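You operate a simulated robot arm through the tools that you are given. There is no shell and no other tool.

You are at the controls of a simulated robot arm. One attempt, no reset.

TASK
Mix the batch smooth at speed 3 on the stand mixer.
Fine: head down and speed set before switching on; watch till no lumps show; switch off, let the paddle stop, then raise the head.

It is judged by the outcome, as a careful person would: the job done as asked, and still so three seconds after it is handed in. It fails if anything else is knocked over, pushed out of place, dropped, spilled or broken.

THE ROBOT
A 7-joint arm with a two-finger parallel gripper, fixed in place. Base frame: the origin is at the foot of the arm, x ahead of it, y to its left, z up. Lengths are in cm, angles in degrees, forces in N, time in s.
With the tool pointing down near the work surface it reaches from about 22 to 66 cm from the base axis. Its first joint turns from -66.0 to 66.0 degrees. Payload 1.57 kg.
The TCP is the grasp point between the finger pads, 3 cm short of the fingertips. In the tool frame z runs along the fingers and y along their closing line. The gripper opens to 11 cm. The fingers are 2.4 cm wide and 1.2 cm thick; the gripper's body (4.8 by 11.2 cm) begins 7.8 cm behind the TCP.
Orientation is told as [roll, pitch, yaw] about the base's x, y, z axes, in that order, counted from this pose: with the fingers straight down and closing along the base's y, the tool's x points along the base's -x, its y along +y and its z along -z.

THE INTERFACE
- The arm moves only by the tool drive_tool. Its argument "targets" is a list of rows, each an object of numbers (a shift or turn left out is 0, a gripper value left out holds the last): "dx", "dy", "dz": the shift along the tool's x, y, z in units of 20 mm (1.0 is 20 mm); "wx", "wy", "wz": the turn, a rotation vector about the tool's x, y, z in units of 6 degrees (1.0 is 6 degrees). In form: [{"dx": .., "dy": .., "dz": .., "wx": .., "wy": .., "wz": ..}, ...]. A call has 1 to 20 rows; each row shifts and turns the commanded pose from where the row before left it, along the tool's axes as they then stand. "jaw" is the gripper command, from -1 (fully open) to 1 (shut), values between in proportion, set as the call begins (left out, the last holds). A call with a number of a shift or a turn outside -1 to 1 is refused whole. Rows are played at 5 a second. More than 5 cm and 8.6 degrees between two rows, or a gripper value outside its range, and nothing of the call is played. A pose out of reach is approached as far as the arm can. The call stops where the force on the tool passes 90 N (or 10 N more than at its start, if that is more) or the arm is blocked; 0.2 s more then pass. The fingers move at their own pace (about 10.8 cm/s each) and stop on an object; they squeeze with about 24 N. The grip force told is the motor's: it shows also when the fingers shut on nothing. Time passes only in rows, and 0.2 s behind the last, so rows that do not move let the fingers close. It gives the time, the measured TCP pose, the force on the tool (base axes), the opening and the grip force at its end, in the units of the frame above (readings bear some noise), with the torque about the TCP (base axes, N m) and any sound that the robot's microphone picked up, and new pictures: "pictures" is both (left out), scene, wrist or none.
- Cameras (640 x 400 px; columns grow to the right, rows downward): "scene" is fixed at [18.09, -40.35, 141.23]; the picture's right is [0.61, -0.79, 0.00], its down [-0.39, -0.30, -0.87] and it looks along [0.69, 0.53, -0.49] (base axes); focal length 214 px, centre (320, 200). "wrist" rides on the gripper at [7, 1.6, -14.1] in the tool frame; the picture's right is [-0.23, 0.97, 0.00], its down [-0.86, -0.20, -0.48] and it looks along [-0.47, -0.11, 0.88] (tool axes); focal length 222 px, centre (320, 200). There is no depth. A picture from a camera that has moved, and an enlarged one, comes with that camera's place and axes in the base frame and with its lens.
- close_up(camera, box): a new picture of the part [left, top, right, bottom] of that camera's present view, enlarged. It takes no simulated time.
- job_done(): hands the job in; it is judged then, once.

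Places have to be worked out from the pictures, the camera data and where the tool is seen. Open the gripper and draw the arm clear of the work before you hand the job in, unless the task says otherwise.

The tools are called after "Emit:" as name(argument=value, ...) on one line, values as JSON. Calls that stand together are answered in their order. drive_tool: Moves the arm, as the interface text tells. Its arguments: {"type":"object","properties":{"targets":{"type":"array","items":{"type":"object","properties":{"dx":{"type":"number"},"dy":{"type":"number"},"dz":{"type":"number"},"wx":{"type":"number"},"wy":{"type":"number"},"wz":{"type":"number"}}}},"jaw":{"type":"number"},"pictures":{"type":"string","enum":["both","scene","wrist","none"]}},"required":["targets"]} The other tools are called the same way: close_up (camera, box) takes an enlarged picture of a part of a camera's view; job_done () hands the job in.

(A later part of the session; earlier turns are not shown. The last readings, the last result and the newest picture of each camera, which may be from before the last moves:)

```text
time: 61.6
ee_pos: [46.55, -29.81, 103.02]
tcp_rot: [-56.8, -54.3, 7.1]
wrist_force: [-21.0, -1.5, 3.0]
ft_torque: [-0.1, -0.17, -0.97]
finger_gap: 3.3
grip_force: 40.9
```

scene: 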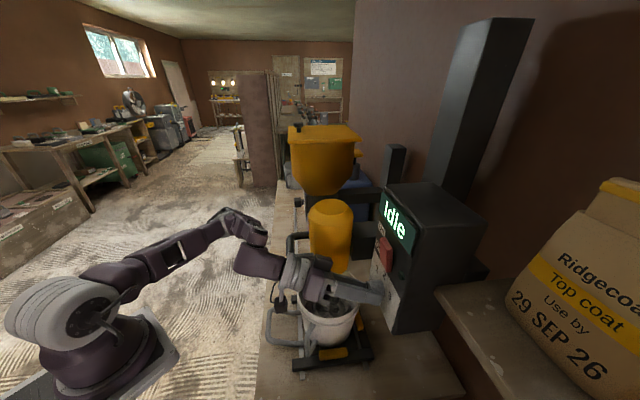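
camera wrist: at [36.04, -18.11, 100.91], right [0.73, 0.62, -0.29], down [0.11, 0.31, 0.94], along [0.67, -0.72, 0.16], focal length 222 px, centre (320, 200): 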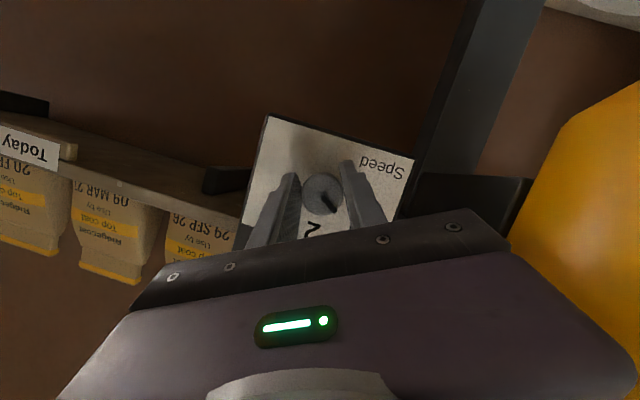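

Load is down to about 21 N. Now I'll turn the knob clockwise 30° about its axis and look.

Emit:
drive_tool(targets=[{"wz": 0.93, "wx": -0.363}, {"wz": 0.93, "wx": -0.363}, {"wz": 0.93, "wx": -0.363}, {"wz": 0.93, "wx": -0.363}, {"wz": 0.93, "wx": -0.363}], pictures="wrist")

Emit:
close_up(camera="wrist", box=[230, 110, 410, 240])

```text
time: 62.8
ee_pos: [46.63, -29.63, 103.11]
tcp_rot: [2.3, -68.6, -46.0]
wrist_force: [-12.4, 16.6, -8.2]
ft_torque: [0.11, 0.14, -0.31]
finger_gap: 3.31
grip_force: 40.9
camera wrist: at [36.51, -17.59, 101.7], right [0.73, 0.64, 0.23], down [-0.24, -0.06, 0.97], along [0.64, -0.76, 0.11], focal length 222 px, centre (320, 200)
```

wrist: 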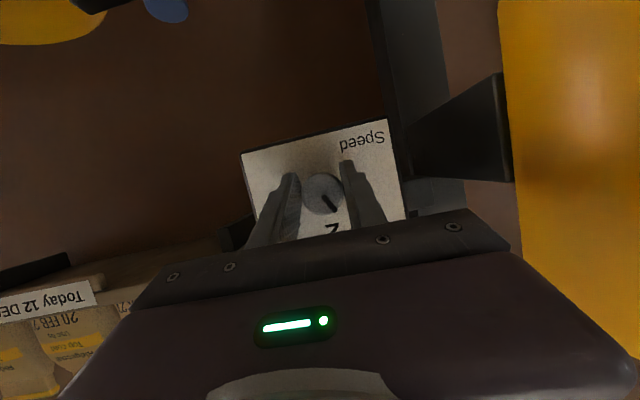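

```text
3.08 times, centred on (320, 175) of wrist
camera zoom: at [36.51, -17.59, 101.7], right [0.73, 0.64, 0.23], down [-0.24, -0.06, 0.97], along [0.64, -0.76, 0.11], focal length 684 px, centre (320, 277)
```

zoom: 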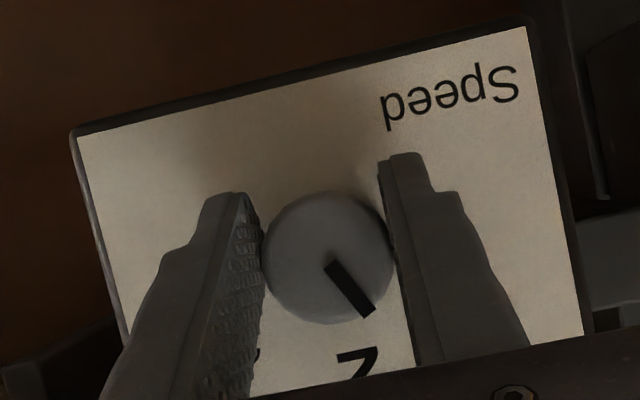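

The knob turns with the fingers; the pointer is now between 1 and 2. I'll continue another 30°.

Emit:
drive_tool(targets=[{"wz": 0.93, "wx": -0.363}, {"wz": 0.93, "wx": -0.363}, {"wz": 0.93, "wx": -0.363}, {"wz": 0.93, "wx": -0.363}, {"wz": 0.93, "wx": -0.363}], pictures="both")

Emit:
close_up(camera="wrist", box=[230, 110, 410, 240])

```text
time: 64.0
ee_pos: [46.65, -29.72, 103.12]
tcp_rot: [58.5, -53.2, -96.4]
wrist_force: [11.3, 25.9, -10.0]
ft_torque: [-0.01, 0.04, 0.48]
finger_gap: 3.32
grip_force: 40.9
camera wrist: at [36.88, -17.25, 102.74], right [0.56, 0.47, 0.68], down [-0.56, -0.39, 0.73], along [0.61, -0.79, 0.04], focal length 222 px, centre (320, 200)
```

scene: 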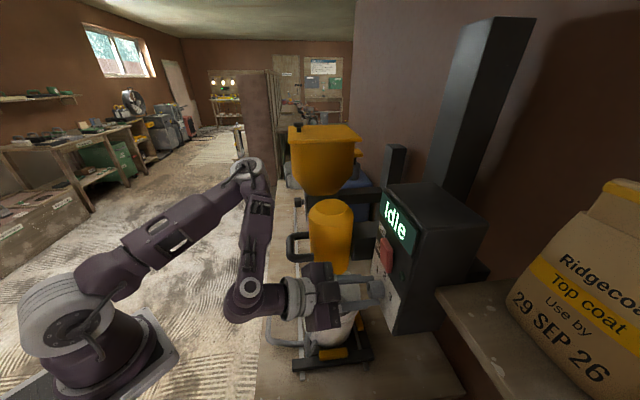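
wrist: 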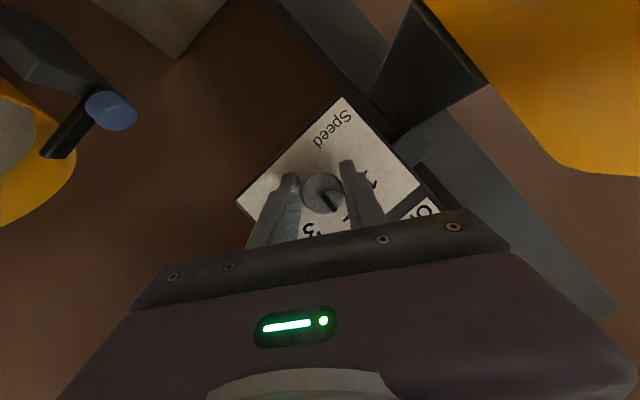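

```text
3.08 times, centred on (320, 175) of wrist
camera zoom: at [36.88, -17.25, 102.74], right [0.56, 0.47, 0.68], down [-0.56, -0.39, 0.73], along [0.61, -0.79, 0.04], focal length 684 px, centre (320, 277)
```

zoom: 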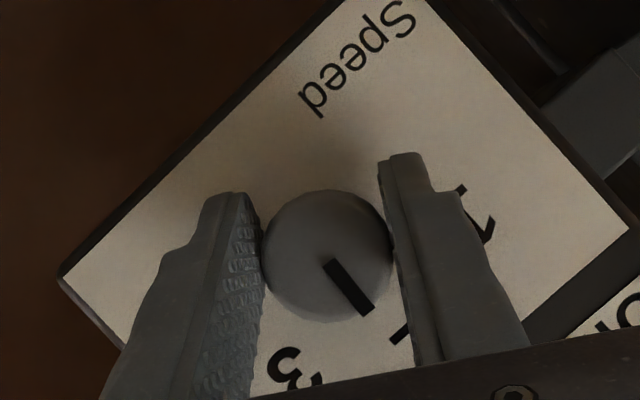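

The pointer is now on 2. For the second 60° I'll open around the knob, rotate back 60°, and re-grip.

Emit:
drive_tool(targets=[{}, {}, {}], jaw=-0.3, pictures="none")

Emit:
drive_tool(targets=[{"wz": -0.93, "wx": 0.363}, {"wz": -0.93, "wx": 0.363}, {"wz": -0.93, "wx": 0.363}, {"wz": -0.93, "wx": 0.363}, {"wz": -0.93, "wx": 0.363}, {"wz": -0.93, "wx": 0.363}, {"wz": -0.93, "wx": 0.363}, {"wz": -0.93, "wx": 0.363}, {"wz": -0.93, "wx": 0.363}, {"wz": -0.93, "wx": 0.363}], pictures="both")

Emit:
close_up(camera="wrist", box=[230, 110, 410, 240])

```text
time: 64.8
ee_pos: [46.57, -29.96, 103.22]
tcp_rot: [58.6, -53.4, -96.6]
wrist_force: [-0.5, 0.0, 0.0]
ft_torque: [0.02, -0.02, 0.01]
finger_gap: 7.15
grip_force: 0.0
```

```text
time: 67.0
ee_pos: [46.56, -29.85, 103.2]
tcp_rot: [-57.1, -54.3, 7.4]
wrist_force: [0.6, -0.5, -0.1]
ft_torque: [0.0, -0.03, 0.03]
finger_gap: 7.16
grip_force: 0.2
camera wrist: at [35.88, -18.29, 101.12], right [0.72, 0.63, -0.29], down [0.11, 0.31, 0.94], along [0.68, -0.71, 0.15], focal length 222 px, centre (320, 200)
```

scene: 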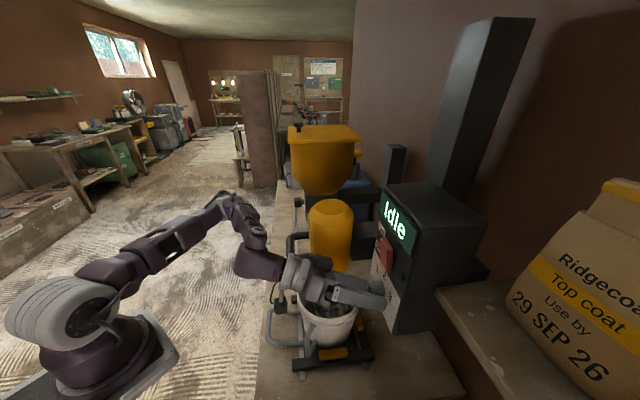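
wrist: 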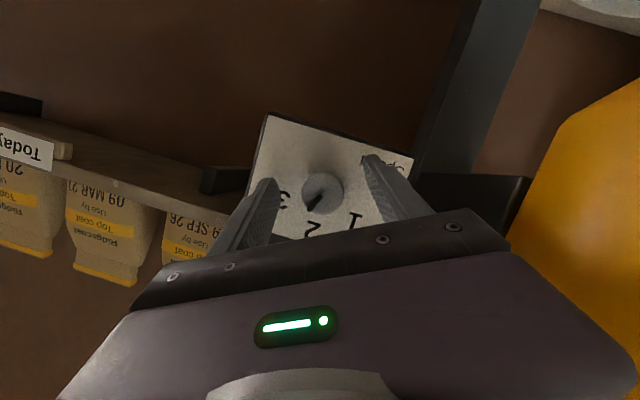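

```text
3.08 times, centred on (320, 175) of wrist
camera zoom: at [35.88, -18.29, 101.12], right [0.72, 0.63, -0.29], down [0.11, 0.31, 0.94], along [0.68, -0.71, 0.15], focal length 684 px, centre (320, 277)
```

zoom: 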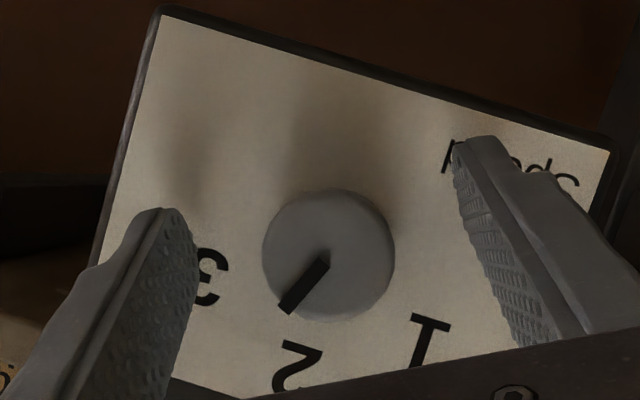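

The pointer now sits about 20° past 2 toward 3, as the release dragged it a little. About 40° remains to 3. I'll re-grip and turn in measured steps, then unload before releasing.

Emit:
drive_tool(targets=[{}, {}, {}, {}], jaw=1, pictures="wrist")

Emit:
close_up(camera="wrist", box=[230, 110, 410, 240])

```text
time: 68.0
ee_pos: [46.66, -29.81, 103.2]
tcp_rot: [-57.0, -54.3, 7.3]
wrist_force: [3.0, 2.8, -2.2]
ft_torque: [-0.03, 0.02, 0.24]
finger_gap: 3.34
grip_force: 41.4
camera wrist: at [35.9, -18.27, 101.1], right [0.72, 0.63, -0.29], down [0.11, 0.31, 0.94], along [0.68, -0.71, 0.15], focal length 222 px, centre (320, 200)
```

wrist: 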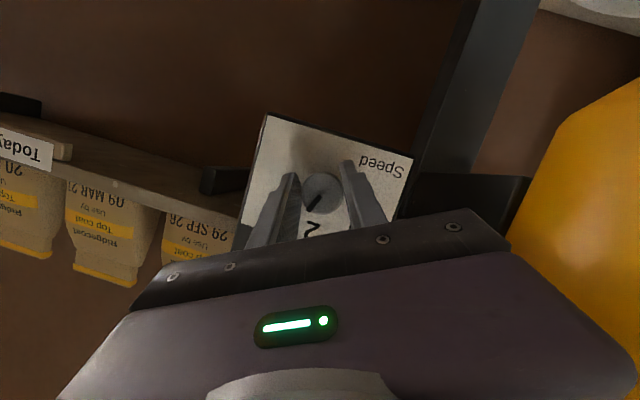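

```text
3.08 times, centred on (320, 175) of wrist
camera zoom: at [35.9, -18.27, 101.1], right [0.72, 0.63, -0.29], down [0.11, 0.31, 0.94], along [0.68, -0.71, 0.15], focal length 684 px, centre (320, 277)
```

zoom: 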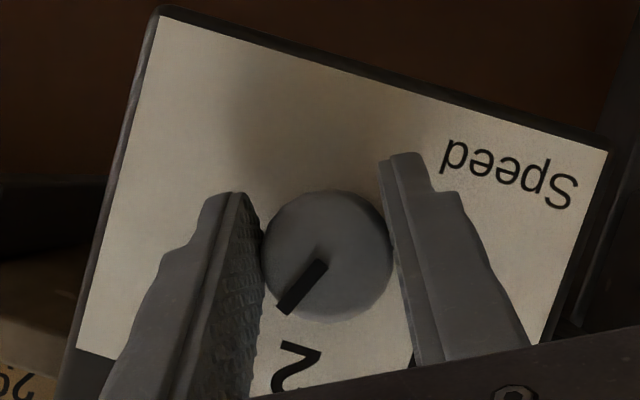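

The grip is centred this time (under 5 N). I'll turn 36° and check.

Emit:
drive_tool(targets=[{"wz": 0.93, "wx": -0.363}, {"wz": 0.93, "wx": -0.363}, {"wz": 0.93, "wx": -0.363}, {"wz": 0.93, "wx": -0.363}, {"wz": 0.93, "wx": -0.363}, {"wz": 0.93, "wx": -0.363}], pictures="wrist")

Emit:
close_up(camera="wrist", box=[230, 110, 410, 240])

```text
time: 69.4
ee_pos: [46.68, -29.8, 103.17]
tcp_rot: [18.1, -67.6, -60.8]
wrist_force: [10.7, 11.3, 4.7]
ft_torque: [-0.07, -0.05, 0.49]
finger_gap: 3.34
grip_force: 41.0
camera wrist: at [36.64, -17.5, 101.89], right [0.71, 0.62, 0.33], down [-0.31, -0.13, 0.94], along [0.63, -0.77, 0.1], focal length 222 px, centre (320, 200)
```

wrist: 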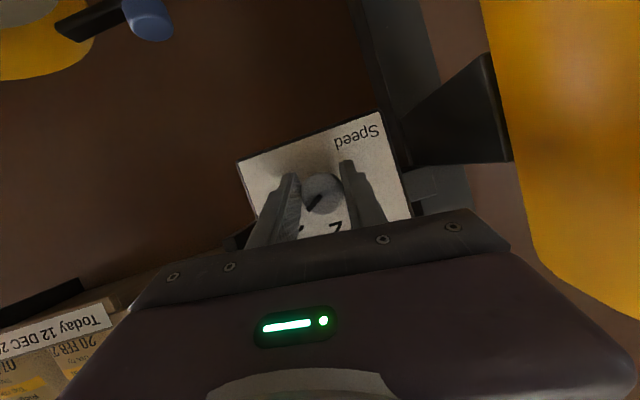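

```text
3.08 times, centred on (320, 175) of wrist
camera zoom: at [36.64, -17.5, 101.89], right [0.71, 0.62, 0.33], down [-0.31, -0.13, 0.94], along [0.63, -0.77, 0.1], focal length 684 px, centre (320, 277)
```

zoom: 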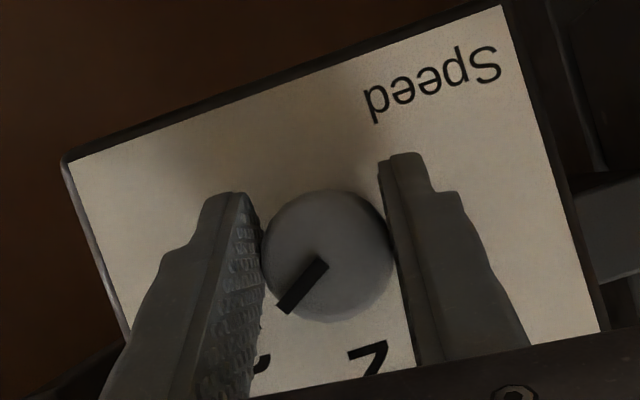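

The pointer is now about 59° past 2, essentially on 3. I'll add 2°, relieve the side load, then open.

Emit:
drive_tool(targets=[{"wz": 0.25, "wx": -0.1, "dy": 0.05}, {}], pictures="none")

Emit:
drive_tool(targets=[{}, {}, {}, {}], jaw=-0.3, pictures="both")

Emit:
close_up(camera="wrist", box=[230, 110, 410, 240])

Emit:
close_up(camera="scene", box=[350, 180, 450, 330])

```text
time: 70.0
ee_pos: [46.61, -29.75, 103.04]
tcp_rot: [21.9, -67.2, -64.4]
wrist_force: [10.6, 8.1, 6.1]
ft_torque: [-0.52, -0.15, 0.4]
finger_gap: 3.3
grip_force: 41.2
```

```text
time: 71.0
ee_pos: [46.62, -29.77, 103.08]
tcp_rot: [21.8, -67.1, -64.5]
wrist_force: [1.1, 1.1, -0.5]
ft_torque: [-0.01, -0.01, 0.02]
finger_gap: 7.14
grip_force: 0.0
camera wrist: at [36.68, -17.45, 101.91], right [0.71, 0.61, 0.35], down [-0.33, -0.15, 0.93], along [0.62, -0.78, 0.1], focal length 222 px, centre (320, 200)
```

scene: 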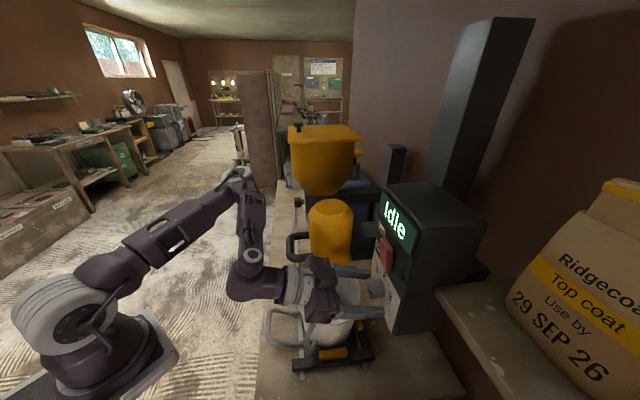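
wrist: 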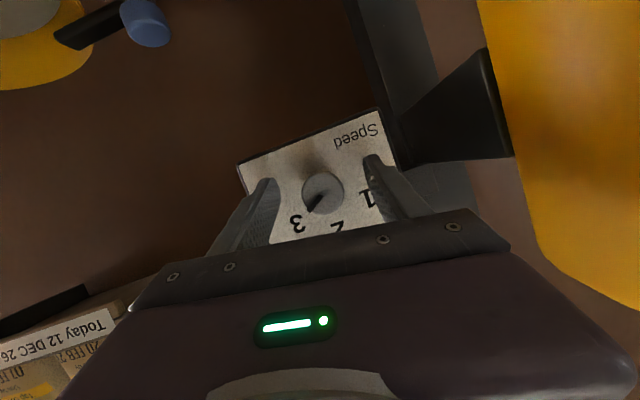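

```text
3.08 times, centred on (320, 175) of wrist
camera zoom: at [36.68, -17.45, 101.91], right [0.71, 0.61, 0.35], down [-0.33, -0.15, 0.93], along [0.62, -0.78, 0.1], focal length 684 px, centre (320, 277)
```

zoom: 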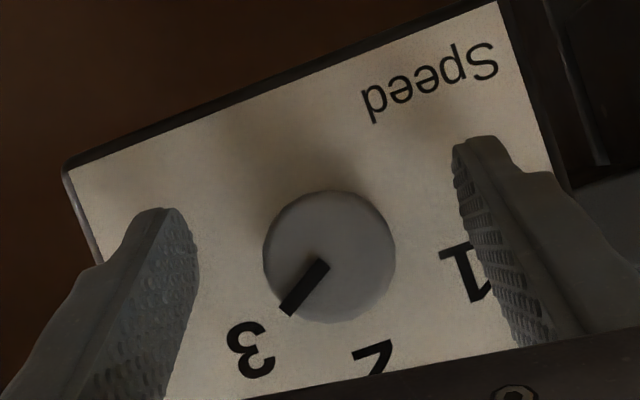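

```text
2.67 times, centred on (400, 255) of scene
camera zoom: at [18.09, -40.35, 141.23], right [0.61, -0.79, 0.0], down [-0.39, -0.3, -0.87], along [0.69, 0.53, -0.49], focal length 572 px, centre (107, 53)
```

zoom: 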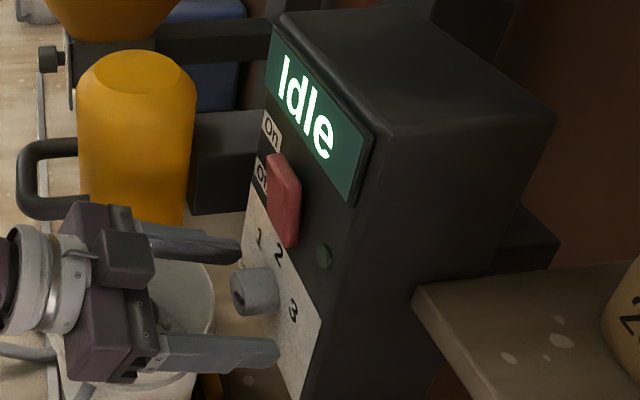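

The pointer is on 3. The next control is the rocker. I'll back off 1.5 cm and then rise in front of the panel, with the open fingers clearing the knob and rocker either side.

Emit:
drive_tool(targets=[{"dx": 0.2, "dz": -0.5}, {"dx": -0.42, "dy": 0.07, "dz": -0.5}, {"dx": -0.7, "dy": 0.1, "dz": -0.5}, {"dx": -0.8, "dy": 0.12, "dz": -0.45}], pictures="scene")

```text
time: 72.0
ee_pos: [44.86, -28.21, 107.72]
tcp_rot: [21.8, -67.3, -64.4]
wrist_force: [0.3, 0.2, 0.6]
ft_torque: [0.04, 0.0, -0.01]
finger_gap: 7.16
grip_force: 0.0
```

scene: 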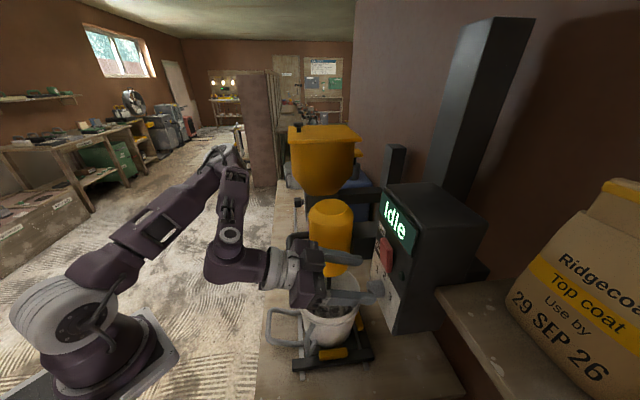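

The arm is clear of the knob at v≈51.7, z 107.7. I'll rise to z≈115.5 and close the fingers for pressing.

Emit:
drive_tool(targets=[{"dx": -0.82, "dy": 0.136, "dz": -0.53}, {"dx": -0.82, "dy": 0.136, "dz": -0.53}, {"dx": -0.82, "dy": 0.136, "dz": -0.53}, {"dx": -0.82, "dy": 0.136, "dz": -0.53}], pictures="none")

Emit:
drive_tool(targets=[{}, {}, {}, {}], jaw=1, pictures="both")

Emit:
close_up(camera="wrist", box=[220, 60, 420, 240])

Emit:
close_up(camera="scene", box=[310, 180, 450, 310])

```text
time: 73.0
ee_pos: [43.89, -27.22, 115.58]
tcp_rot: [21.9, -67.2, -64.3]
wrist_force: [0.2, 0.3, 0.1]
ft_torque: [0.0, -0.01, 0.01]
finger_gap: 7.12
grip_force: 0.0
```

```text
time: 74.0
ee_pos: [43.85, -27.12, 115.5]
tcp_rot: [21.8, -67.2, -64.3]
wrist_force: [0.3, 0.3, 0.4]
ft_torque: [-0.02, 0.0, -0.02]
finger_gap: 0.02
grip_force: 21.1
camera wrist: at [33.81, -14.87, 114.29], right [0.71, 0.61, 0.35], down [-0.33, -0.15, 0.93], along [0.62, -0.78, 0.1], focal length 222 px, centre (320, 200)
```

scene: 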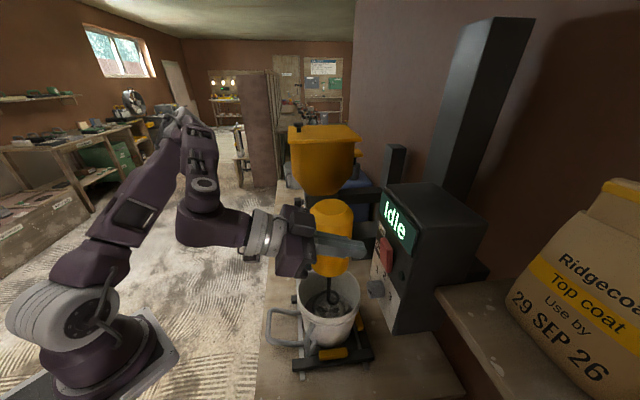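
wrist: 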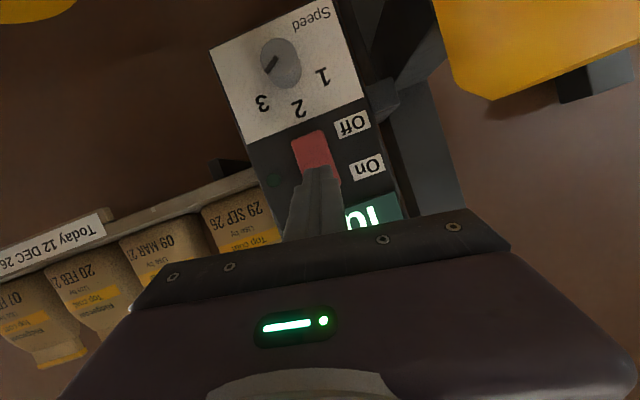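

```text
2.22 times, centred on (320, 150) of wrist
camera zoom: at [33.81, -14.87, 114.29], right [0.71, 0.61, 0.35], down [-0.33, -0.15, 0.93], along [0.62, -0.78, 0.1], focal length 494 px, centre (320, 311)
```

zoom: 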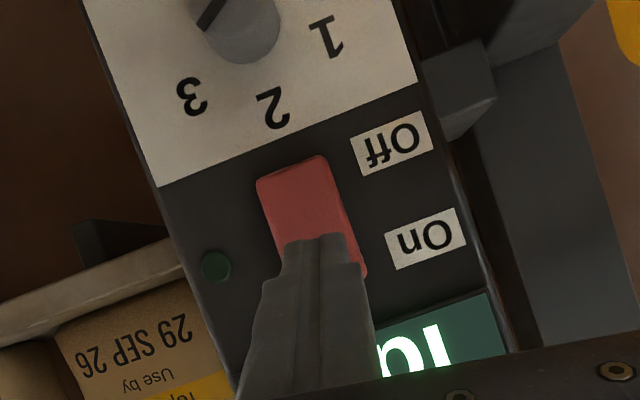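

```text
3.08 times, centred on (380, 245) of scene
camera zoom: at [18.09, -40.35, 141.23], right [0.61, -0.79, 0.0], down [-0.39, -0.3, -0.87], along [0.69, 0.53, -0.49], focal length 660 px, centre (135, 62)
```

zoom: 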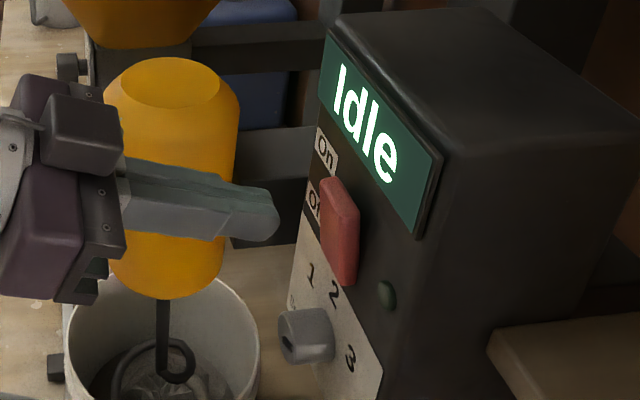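

The fingertip is lined up with the upper (On) half of the rocker, about 4 cm away. The head is down and the speed is on 3, so I'll advance 2.5 cm toward it.

Emit:
drive_tool(targets=[{"dx": -0.18, "dz": 0.465}, {"dx": -0.18, "dz": 0.465}, {"dx": -0.09, "dz": 0.23}], pictures="both")

Emit:
close_up(camera="wrist", box=[220, 100, 420, 240])

Emit:
close_up(camera="scene", box=[340, 190, 430, 280])

```text
time: 74.8
ee_pos: [45.54, -28.92, 115.35]
tcp_rot: [22.0, -67.2, -64.5]
wrist_force: [-0.1, 0.2, 0.0]
ft_torque: [0.02, -0.01, -0.02]
finger_gap: 0.0
grip_force: 21.4
camera wrist: at [35.6, -16.58, 114.26], right [0.71, 0.61, 0.35], down [-0.33, -0.15, 0.93], along [0.62, -0.78, 0.1], focal length 222 px, centre (320, 200)
```

scene: 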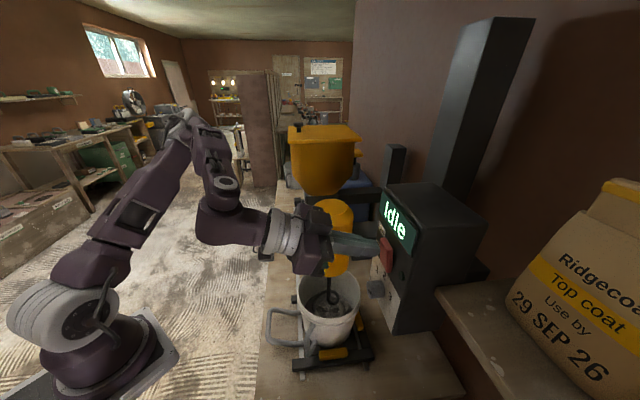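
wrist: 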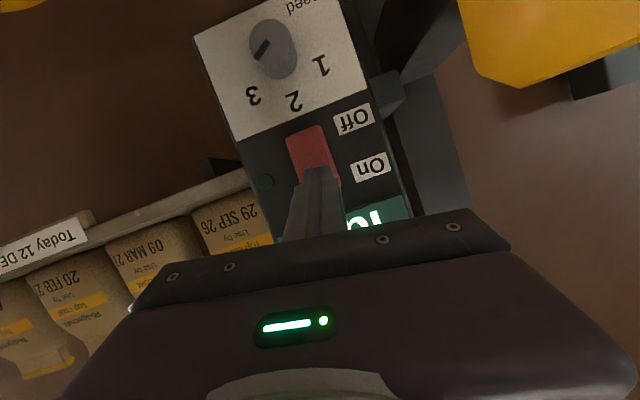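

```text
2.86 times, centred on (320, 170) of wrist
camera zoom: at [35.6, -16.58, 114.26], right [0.71, 0.61, 0.35], down [-0.33, -0.15, 0.93], along [0.62, -0.78, 0.1], focal length 635 px, centre (320, 286)
```

zoom: 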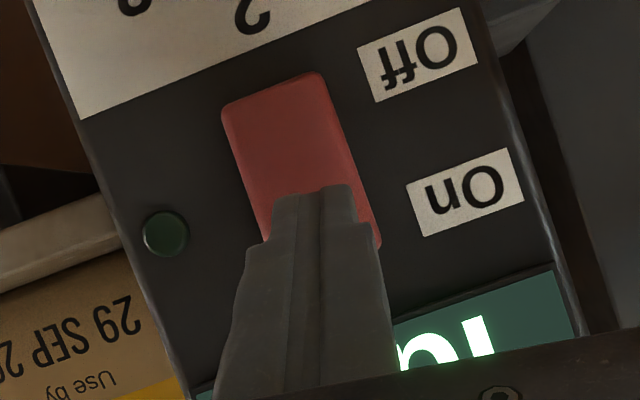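

```text
4.44 times, centred on (385, 235) of scene
camera zoom: at [18.09, -40.35, 141.23], right [0.61, -0.79, 0.0], down [-0.39, -0.3, -0.87], along [0.69, 0.53, -0.49], focal length 953 px, centre (31, 44)
```

zoom: 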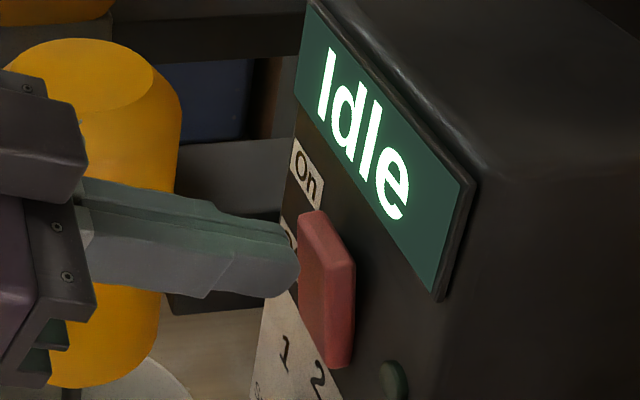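

The tip is just short of the upper half of the rocker. I'll press in slowly and watch force, sound and display.

Emit:
drive_tool(targets=[{"dx": -0.045, "dz": 0.116}, {"dx": -0.045, "dz": 0.116}, {"dx": -0.045, "dz": 0.116}, {"dx": -0.045, "dz": 0.116}], pictures="scene")

Emit:
close_up(camera="scene", box=[340, 190, 430, 280])

```text
time: 75.8
ee_pos: [46.23, -29.56, 115.55]
tcp_rot: [21.8, -67.2, -64.4]
wrist_force: [0.4, -0.2, -0.8]
ft_torque: [0.01, 0.0, 0.04]
finger_gap: 0.01
grip_force: 21.4
```

scene: 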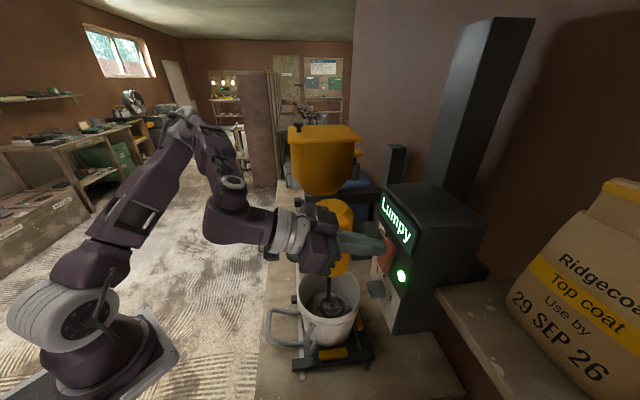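

```text
4.44 times, centred on (385, 235) of scene
camera zoom: at [18.09, -40.35, 141.23], right [0.61, -0.79, 0.0], down [-0.39, -0.3, -0.87], along [0.69, 0.53, -0.49], focal length 953 px, centre (31, 44)
```

zoom: 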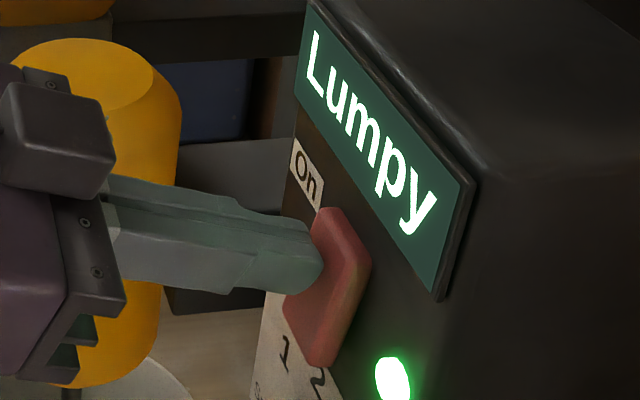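

Switching on worked: the lamp is lit and the display reads "Lumpy". I'll back off and line up with the lower (Off) half now, so I can stop as soon as the batch is smooth.

Emit:
drive_tool(targets=[{"dx": 0.36, "dz": -0.93}, {"dx": 0.612, "dy": -0.093, "dz": 0.247}, {"dx": 0.612, "dy": -0.093, "dz": 0.247}, {"dx": 0.612, "dy": -0.093, "dz": 0.247}], pictures="both")

Emit:
close_up(camera="scene", box=[290, 190, 430, 350])

Emit:
close_up(camera="wrist", box=[220, 60, 420, 240])

```text
time: 76.8
ee_pos: [44.99, -28.25, 111.7]
tcp_rot: [21.8, -67.2, -64.5]
wrist_force: [-0.1, -1.1, 0.0]
ft_torque: [0.01, 0.0, -0.05]
finger_gap: 0.0
grip_force: 21.1
camera wrist: at [34.9, -15.87, 110.39], right [0.71, 0.61, 0.35], down [-0.33, -0.15, 0.93], along [0.62, -0.78, 0.1], focal length 222 px, centre (320, 200)
```

scene: 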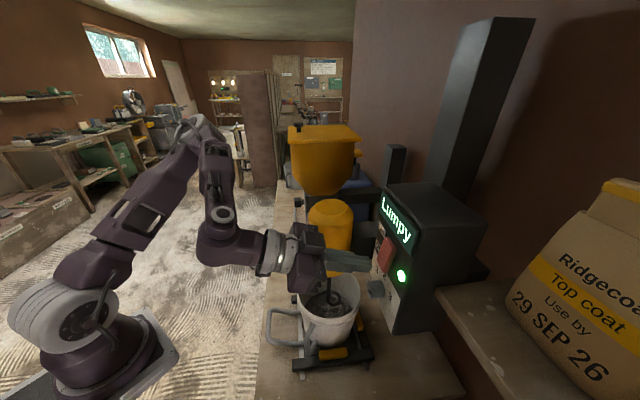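
wrist: 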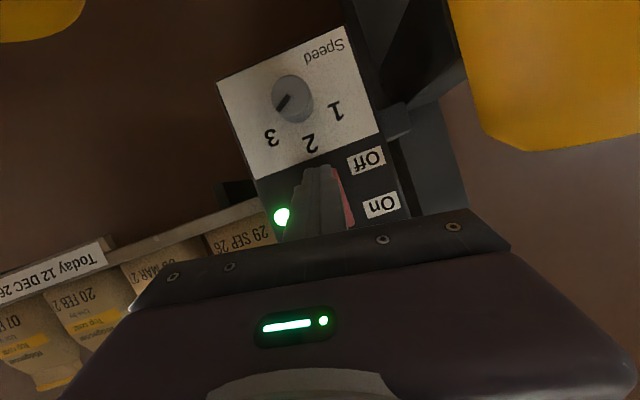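

```text
2.50 times, centred on (360, 270) of scene
camera zoom: at [18.09, -40.35, 141.23], right [0.61, -0.79, 0.0], down [-0.39, -0.3, -0.87], along [0.69, 0.53, -0.49], focal length 536 px, centre (220, 25)
```

zoom: 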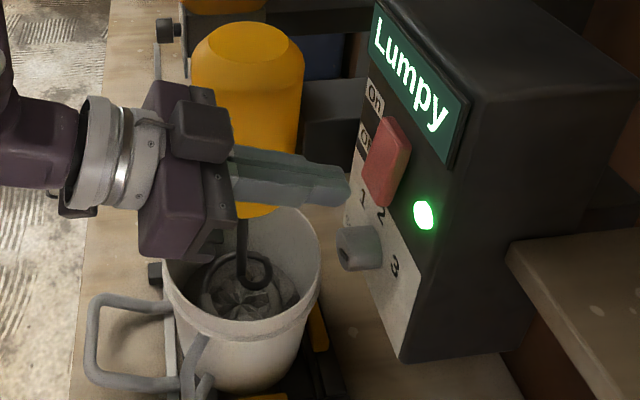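

```text
2.22 times, centred on (320, 150) of wrist
camera zoom: at [34.9, -15.87, 110.39], right [0.71, 0.61, 0.35], down [-0.33, -0.15, 0.93], along [0.62, -0.78, 0.1], focal length 494 px, centre (320, 311)
```

zoom: 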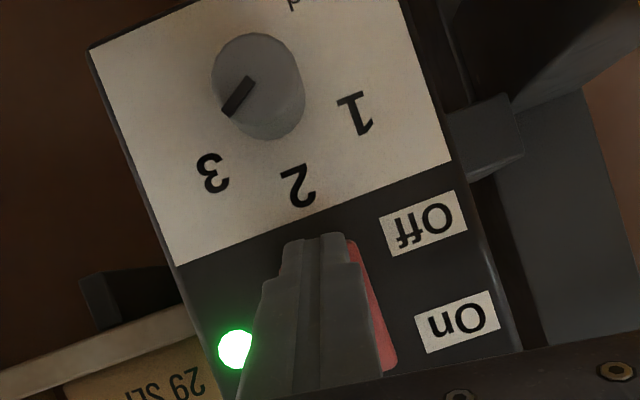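

The knob reads 3 and the fingertip is parked just short of the Off half. I'll wait and watch the display and the batch.

Emit:
drive_tool(targets=[{}, {}, {}, {}, {}], pictures="scene")

Emit:
close_up(camera="scene", box=[290, 190, 430, 350])

```text
time: 78.0
ee_pos: [44.82, -28.2, 111.67]
tcp_rot: [21.9, -67.2, -64.4]
wrist_force: [-0.6, -1.0, -0.2]
ft_torque: [0.01, 0.01, -0.01]
finger_gap: 0.03
grip_force: 20.6
```

scene: 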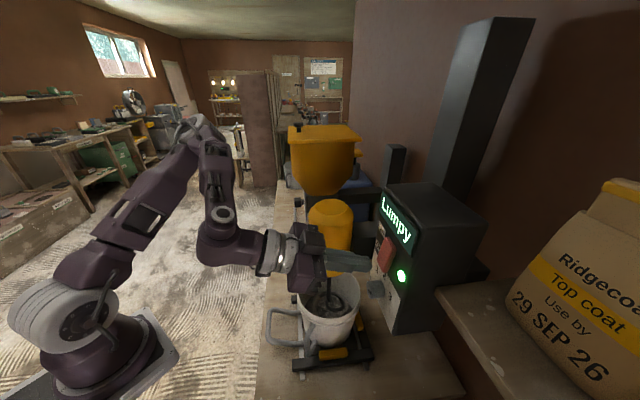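

```text
2.50 times, centred on (360, 270) of scene
camera zoom: at [18.09, -40.35, 141.23], right [0.61, -0.79, 0.0], down [-0.39, -0.3, -0.87], along [0.69, 0.53, -0.49], focal length 536 px, centre (220, 25)
```

zoom: 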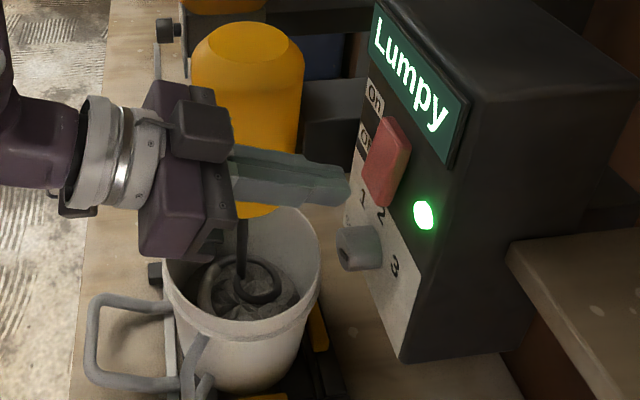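

The batch is visibly turning with lumps shrinking, and the display is still "Lumpy". I'll keep waiting in short steps.

Emit:
drive_tool(targets=[{}, {}, {}, {}, {}, {}, {}, {}, {}], pictures="scene")

Emit:
close_up(camera="scene", box=[290, 190, 430, 350])

```text
time: 80.0
ee_pos: [44.99, -28.21, 111.67]
tcp_rot: [21.9, -67.2, -64.4]
wrist_force: [-0.6, 0.1, 0.1]
ft_torque: [0.0, -0.01, -0.01]
finger_gap: 0.0
grip_force: 21.5
```

scene: 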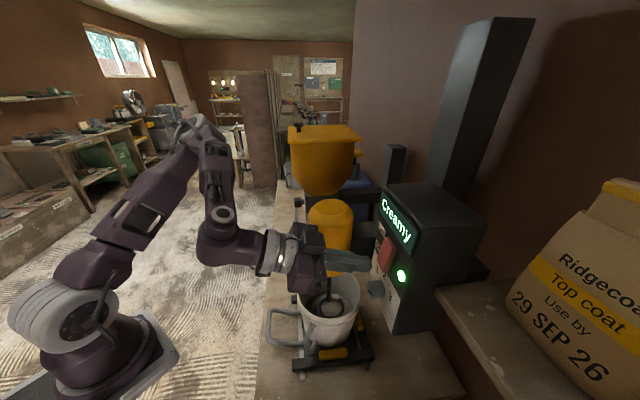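

```text
2.50 times, centred on (360, 270) of scene
camera zoom: at [18.09, -40.35, 141.23], right [0.61, -0.79, 0.0], down [-0.39, -0.3, -0.87], along [0.69, 0.53, -0.49], focal length 536 px, centre (220, 25)
```

zoom: 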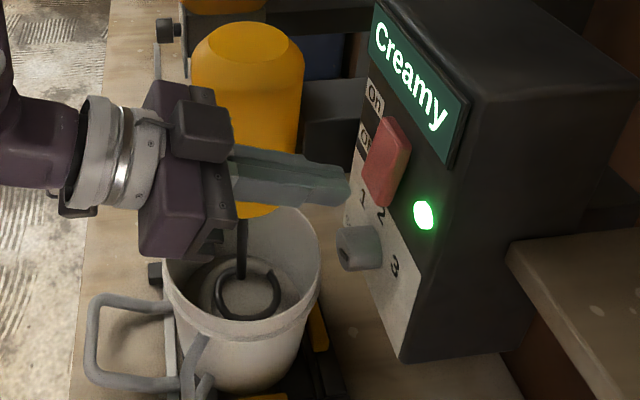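

The display changed to "Creamy". I'll enlarge the batch itself to see whether lumps still show.

Emit:
close_up(camera="scene", box=[295, 270, 365, 325])

Emit:
close_up(camera="scene", box=[370, 180, 430, 290])

```text
7.27 times, centred on (330, 298) of scene
camera zoom: at [18.09, -40.35, 141.23], right [0.61, -0.79, 0.0], down [-0.39, -0.3, -0.87], along [0.69, 0.53, -0.49], focal length 1560 px, centre (247, -509)
```

zoom: 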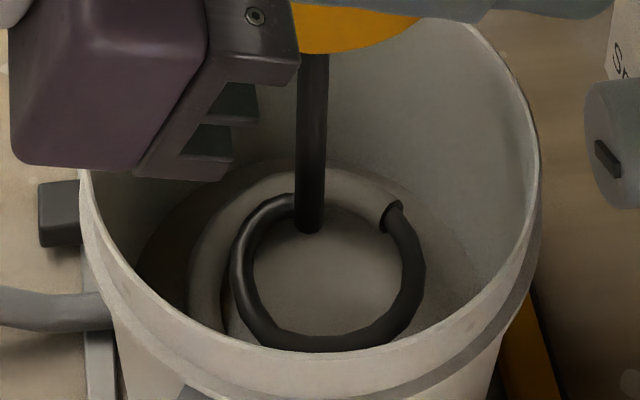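

```text
3.64 times, centred on (400, 235) of scene
camera zoom: at [18.09, -40.35, 141.23], right [0.61, -0.79, 0.0], down [-0.39, -0.3, -0.87], along [0.69, 0.53, -0.49], focal length 780 px, centre (29, 73)
```

zoom: 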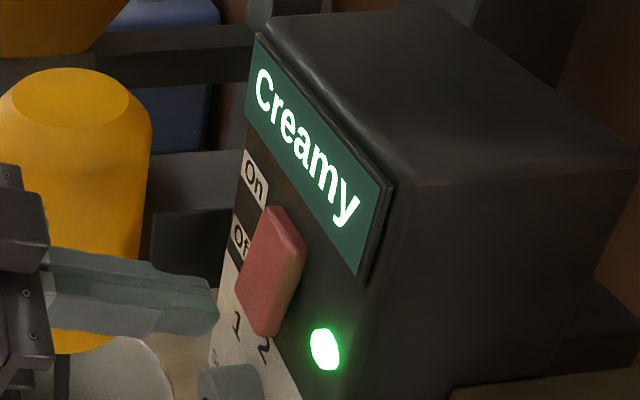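

No lumps show and the surface is smooth, so I'll press the Off half now.

Emit:
drive_tool(targets=[{"dx": -0.07, "dz": 0.186}, {"dx": -0.07, "dz": 0.186}, {"dx": -0.07, "dz": 0.186}, {"dx": -0.07, "dz": 0.186}, {"dx": -0.07, "dz": 0.186}], pictures="scene")

Emit:
close_up(camera="scene", box=[340, 180, 430, 290])

```text
time: 81.2
ee_pos: [46.22, -29.52, 111.4]
tcp_rot: [21.7, -67.2, -64.4]
wrist_force: [-2.9, 3.4, 1.2]
ft_torque: [-0.03, -0.04, -0.02]
finger_gap: 0.02
grip_force: 21.4
```

scene: 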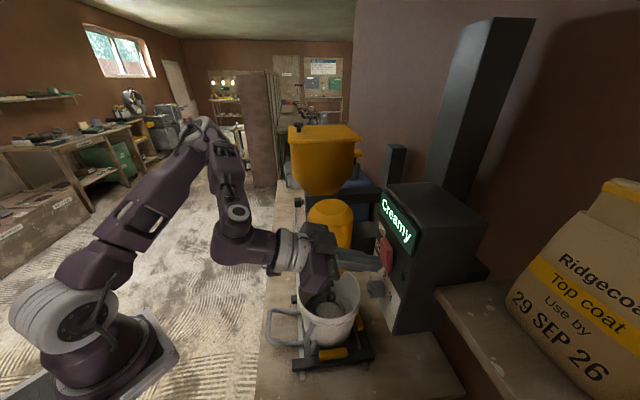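

```text
3.64 times, centred on (385, 235) of scene
camera zoom: at [18.08, -40.33, 141.24], right [0.61, -0.79, 0.0], down [-0.39, -0.3, -0.87], along [0.69, 0.53, -0.49], focal length 780 px, centre (84, 73)
```

zoom: 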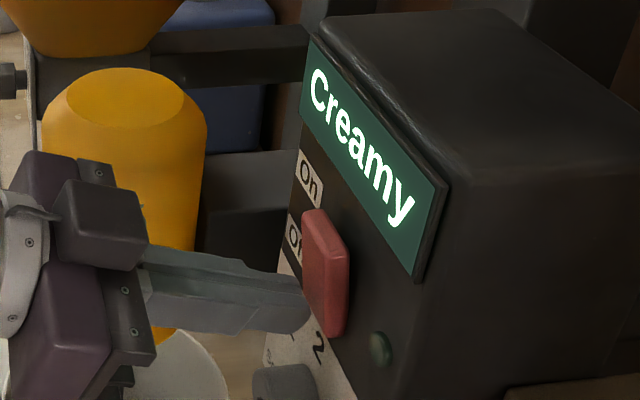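

The lamp is out and the rocker is on Off, with the display holding "Creamy". I'll back away and check that the paddle has stopped.

Emit:
drive_tool(targets=[{"dx": 0.18, "dz": -0.465}, {"dx": 0.18, "dz": -0.465}, {"dx": 0.0, "dz": -0.3}], pictures="scene")

Emit:
close_up(camera="scene", box=[295, 270, 365, 325])

Emit:
drive_tool(targets=[{}, {}], pictures="scene")

Emit:
close_up(camera="scene", box=[295, 270, 365, 325])

```text
time: 82.0
ee_pos: [44.43, -27.79, 111.71]
tcp_rot: [21.9, -67.2, -64.4]
wrist_force: [0.2, -0.1, 0.0]
ft_torque: [-0.03, 0.03, 0.02]
finger_gap: 0.0
grip_force: 21.0
```

scene: 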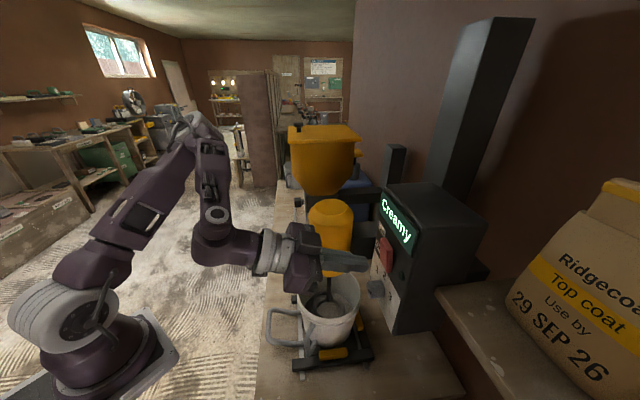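

```text
7.27 times, centred on (330, 298) of scene
camera zoom: at [18.09, -40.35, 141.23], right [0.61, -0.79, 0.0], down [-0.39, -0.3, -0.87], along [0.69, 0.53, -0.49], focal length 1560 px, centre (247, -509)
```

zoom: 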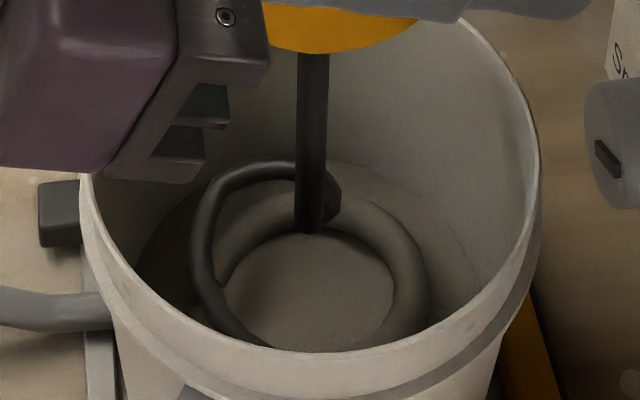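

```text
time: 82.6
ee_pos: [44.44, -27.76, 111.66]
tcp_rot: [21.9, -67.2, -64.4]
wrist_force: [-0.5, 0.2, 0.8]
ft_torque: [0.02, 0.04, 0.01]
finger_gap: 0.0
grip_force: 21.1
```

scene: 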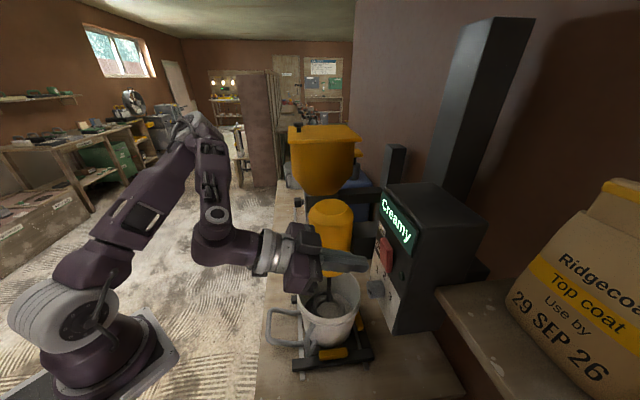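

```text
7.27 times, centred on (330, 298) of scene
camera zoom: at [18.09, -40.35, 141.23], right [0.61, -0.79, 0.0], down [-0.39, -0.3, -0.87], along [0.69, 0.53, -0.49], focal length 1560 px, centre (247, -509)
```

zoom: 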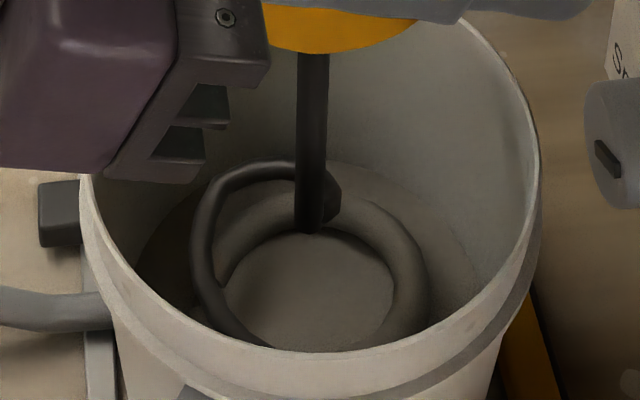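

The paddle is identical in two successive pictures, so it has stopped, and the batch shows no lumps. Now I'll withdraw from the panel: undo the roll, tilt down, then back away and up.

Emit:
drive_tool(targets=[{"wz": -0.62, "wx": 0.24}, {"wz": -0.62, "wx": 0.24}, {"wy": 1}, {"wy": 1}, {"wy": 1}, {"wy": 1}], pictures="none")

Emit:
drive_tool(targets=[{"dx": 0.106, "dz": -0.915}, {"dx": 0.106, "dz": -0.915}, {"dx": 0.106, "dz": -0.915}, {"dx": 0.106, "dz": -0.915}, {"dx": 0.106, "dz": -0.915}, {"dx": 0.106, "dz": -0.915}, {"dx": 0.106, "dz": -0.915}, {"dx": 0.106, "dz": -0.915}, {"dx": 0.106, "dz": -0.915}], pictures="both")

```text
time: 84.0
ee_pos: [44.4, -27.89, 111.72]
tcp_rot: [0.5, -44.6, -44.5]
wrist_force: [-0.1, -1.1, 1.0]
ft_torque: [0.0, 0.0, 0.01]
finger_gap: 0.0
grip_force: 22.1
```

```text
time: 86.0
ee_pos: [35.08, -18.95, 122.1]
tcp_rot: [0.6, -44.8, -44.4]
wrist_force: [-0.1, 0.8, 0.1]
ft_torque: [0.0, 0.01, 0.0]
finger_gap: 0.0
grip_force: 21.6
camera wrist: at [25.51, -7.29, 127.17], right [0.79, 0.59, 0.17], down [0.05, -0.34, 0.94], along [0.61, -0.74, -0.3], focal length 222 px, centre (320, 200)
```

scene: 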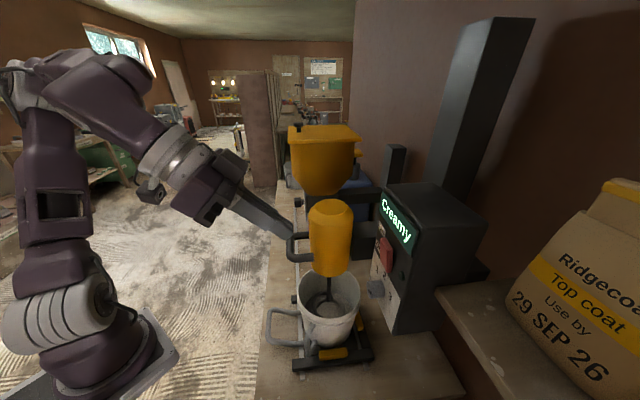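
wrist: 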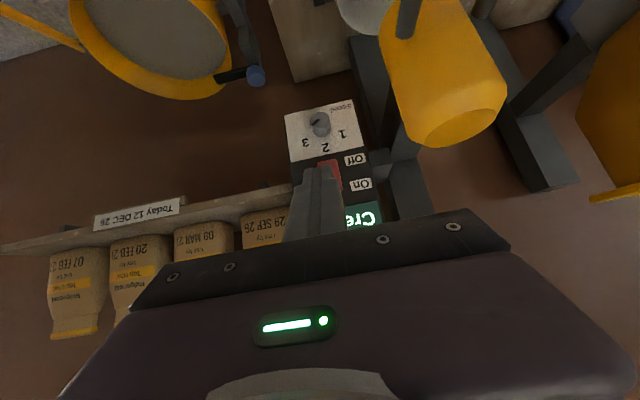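

Clear and high. I'll move along +u to stand above and in front of the handle, where the rolled orientation worked before.

Emit:
drive_tool(targets=[{"dx": 0.22, "dy": 0.97, "dz": -0.22}, {"dx": 0.22, "dy": 0.97, "dz": -0.22}, {"dx": 0.22, "dy": 0.97, "dz": -0.22}, {"dx": 0.22, "dy": 0.97, "dz": -0.22}, {"dx": 0.22, "dy": 0.97, "dz": -0.22}, {"dx": 0.22, "dy": 0.97, "dz": -0.22}, {"dx": 0.22, "dy": 0.97, "dz": -0.22}, {"dx": 0.22, "dy": 0.97, "dz": -0.22}], pictures="none")

Emit:
drive_tool(targets=[{"wy": 1}, {"wy": 1}, {"wy": 1}, {"wy": 0.55}, {"wz": -1}, {"wz": -1}, {"wz": -1}, {"wz": -1}, {"wz": -1}, {"wz": -1}, {"wz": -1}, {"wz": -1}, {"wz": -1}, {"wz": -1}, {"wz": -1}, {"wz": -1}, {"wz": -1}, {"wz": -1}, {"wz": -1}], jaw=0.09, pictures="both")

```text
time: 87.8
ee_pos: [42.27, -4.28, 122.07]
tcp_rot: [0.4, -44.5, -44.4]
wrist_force: [0.4, 0.1, -0.6]
ft_torque: [-0.01, -0.01, -0.03]
finger_gap: 0.0
grip_force: 21.6
```

```text
time: 91.8
ee_pos: [42.31, -4.25, 122.32]
tcp_rot: [-23.3, -0.3, 46.1]
wrist_force: [-0.6, 0.4, -0.6]
ft_torque: [0.02, -0.03, 0.0]
finger_gap: 4.98
grip_force: 0.0
camera wrist: at [32.34, -4.28, 134.46], right [-0.48, 0.79, -0.39], down [0.59, 0.62, 0.52], along [0.65, 0.03, -0.76], focal length 222 px, centre (320, 200)
```

scene: 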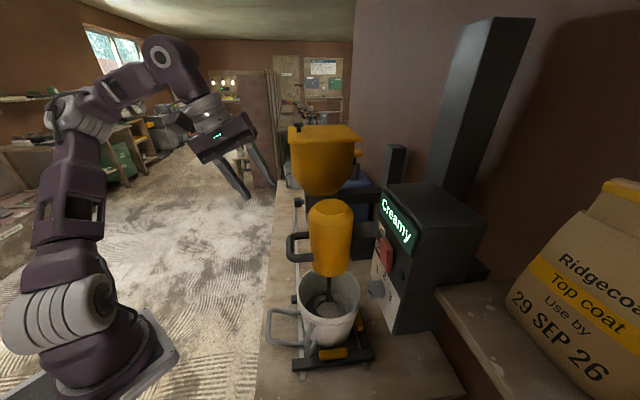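
wrist: 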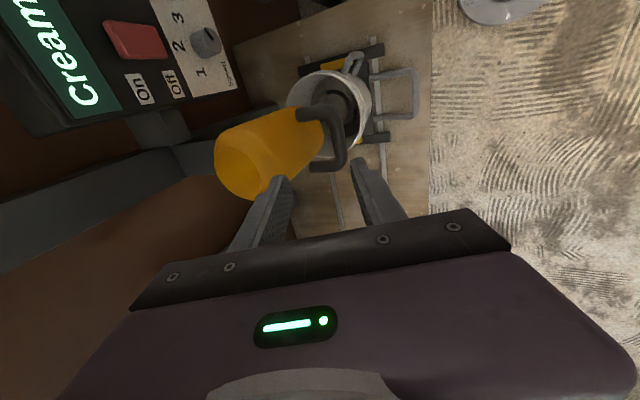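

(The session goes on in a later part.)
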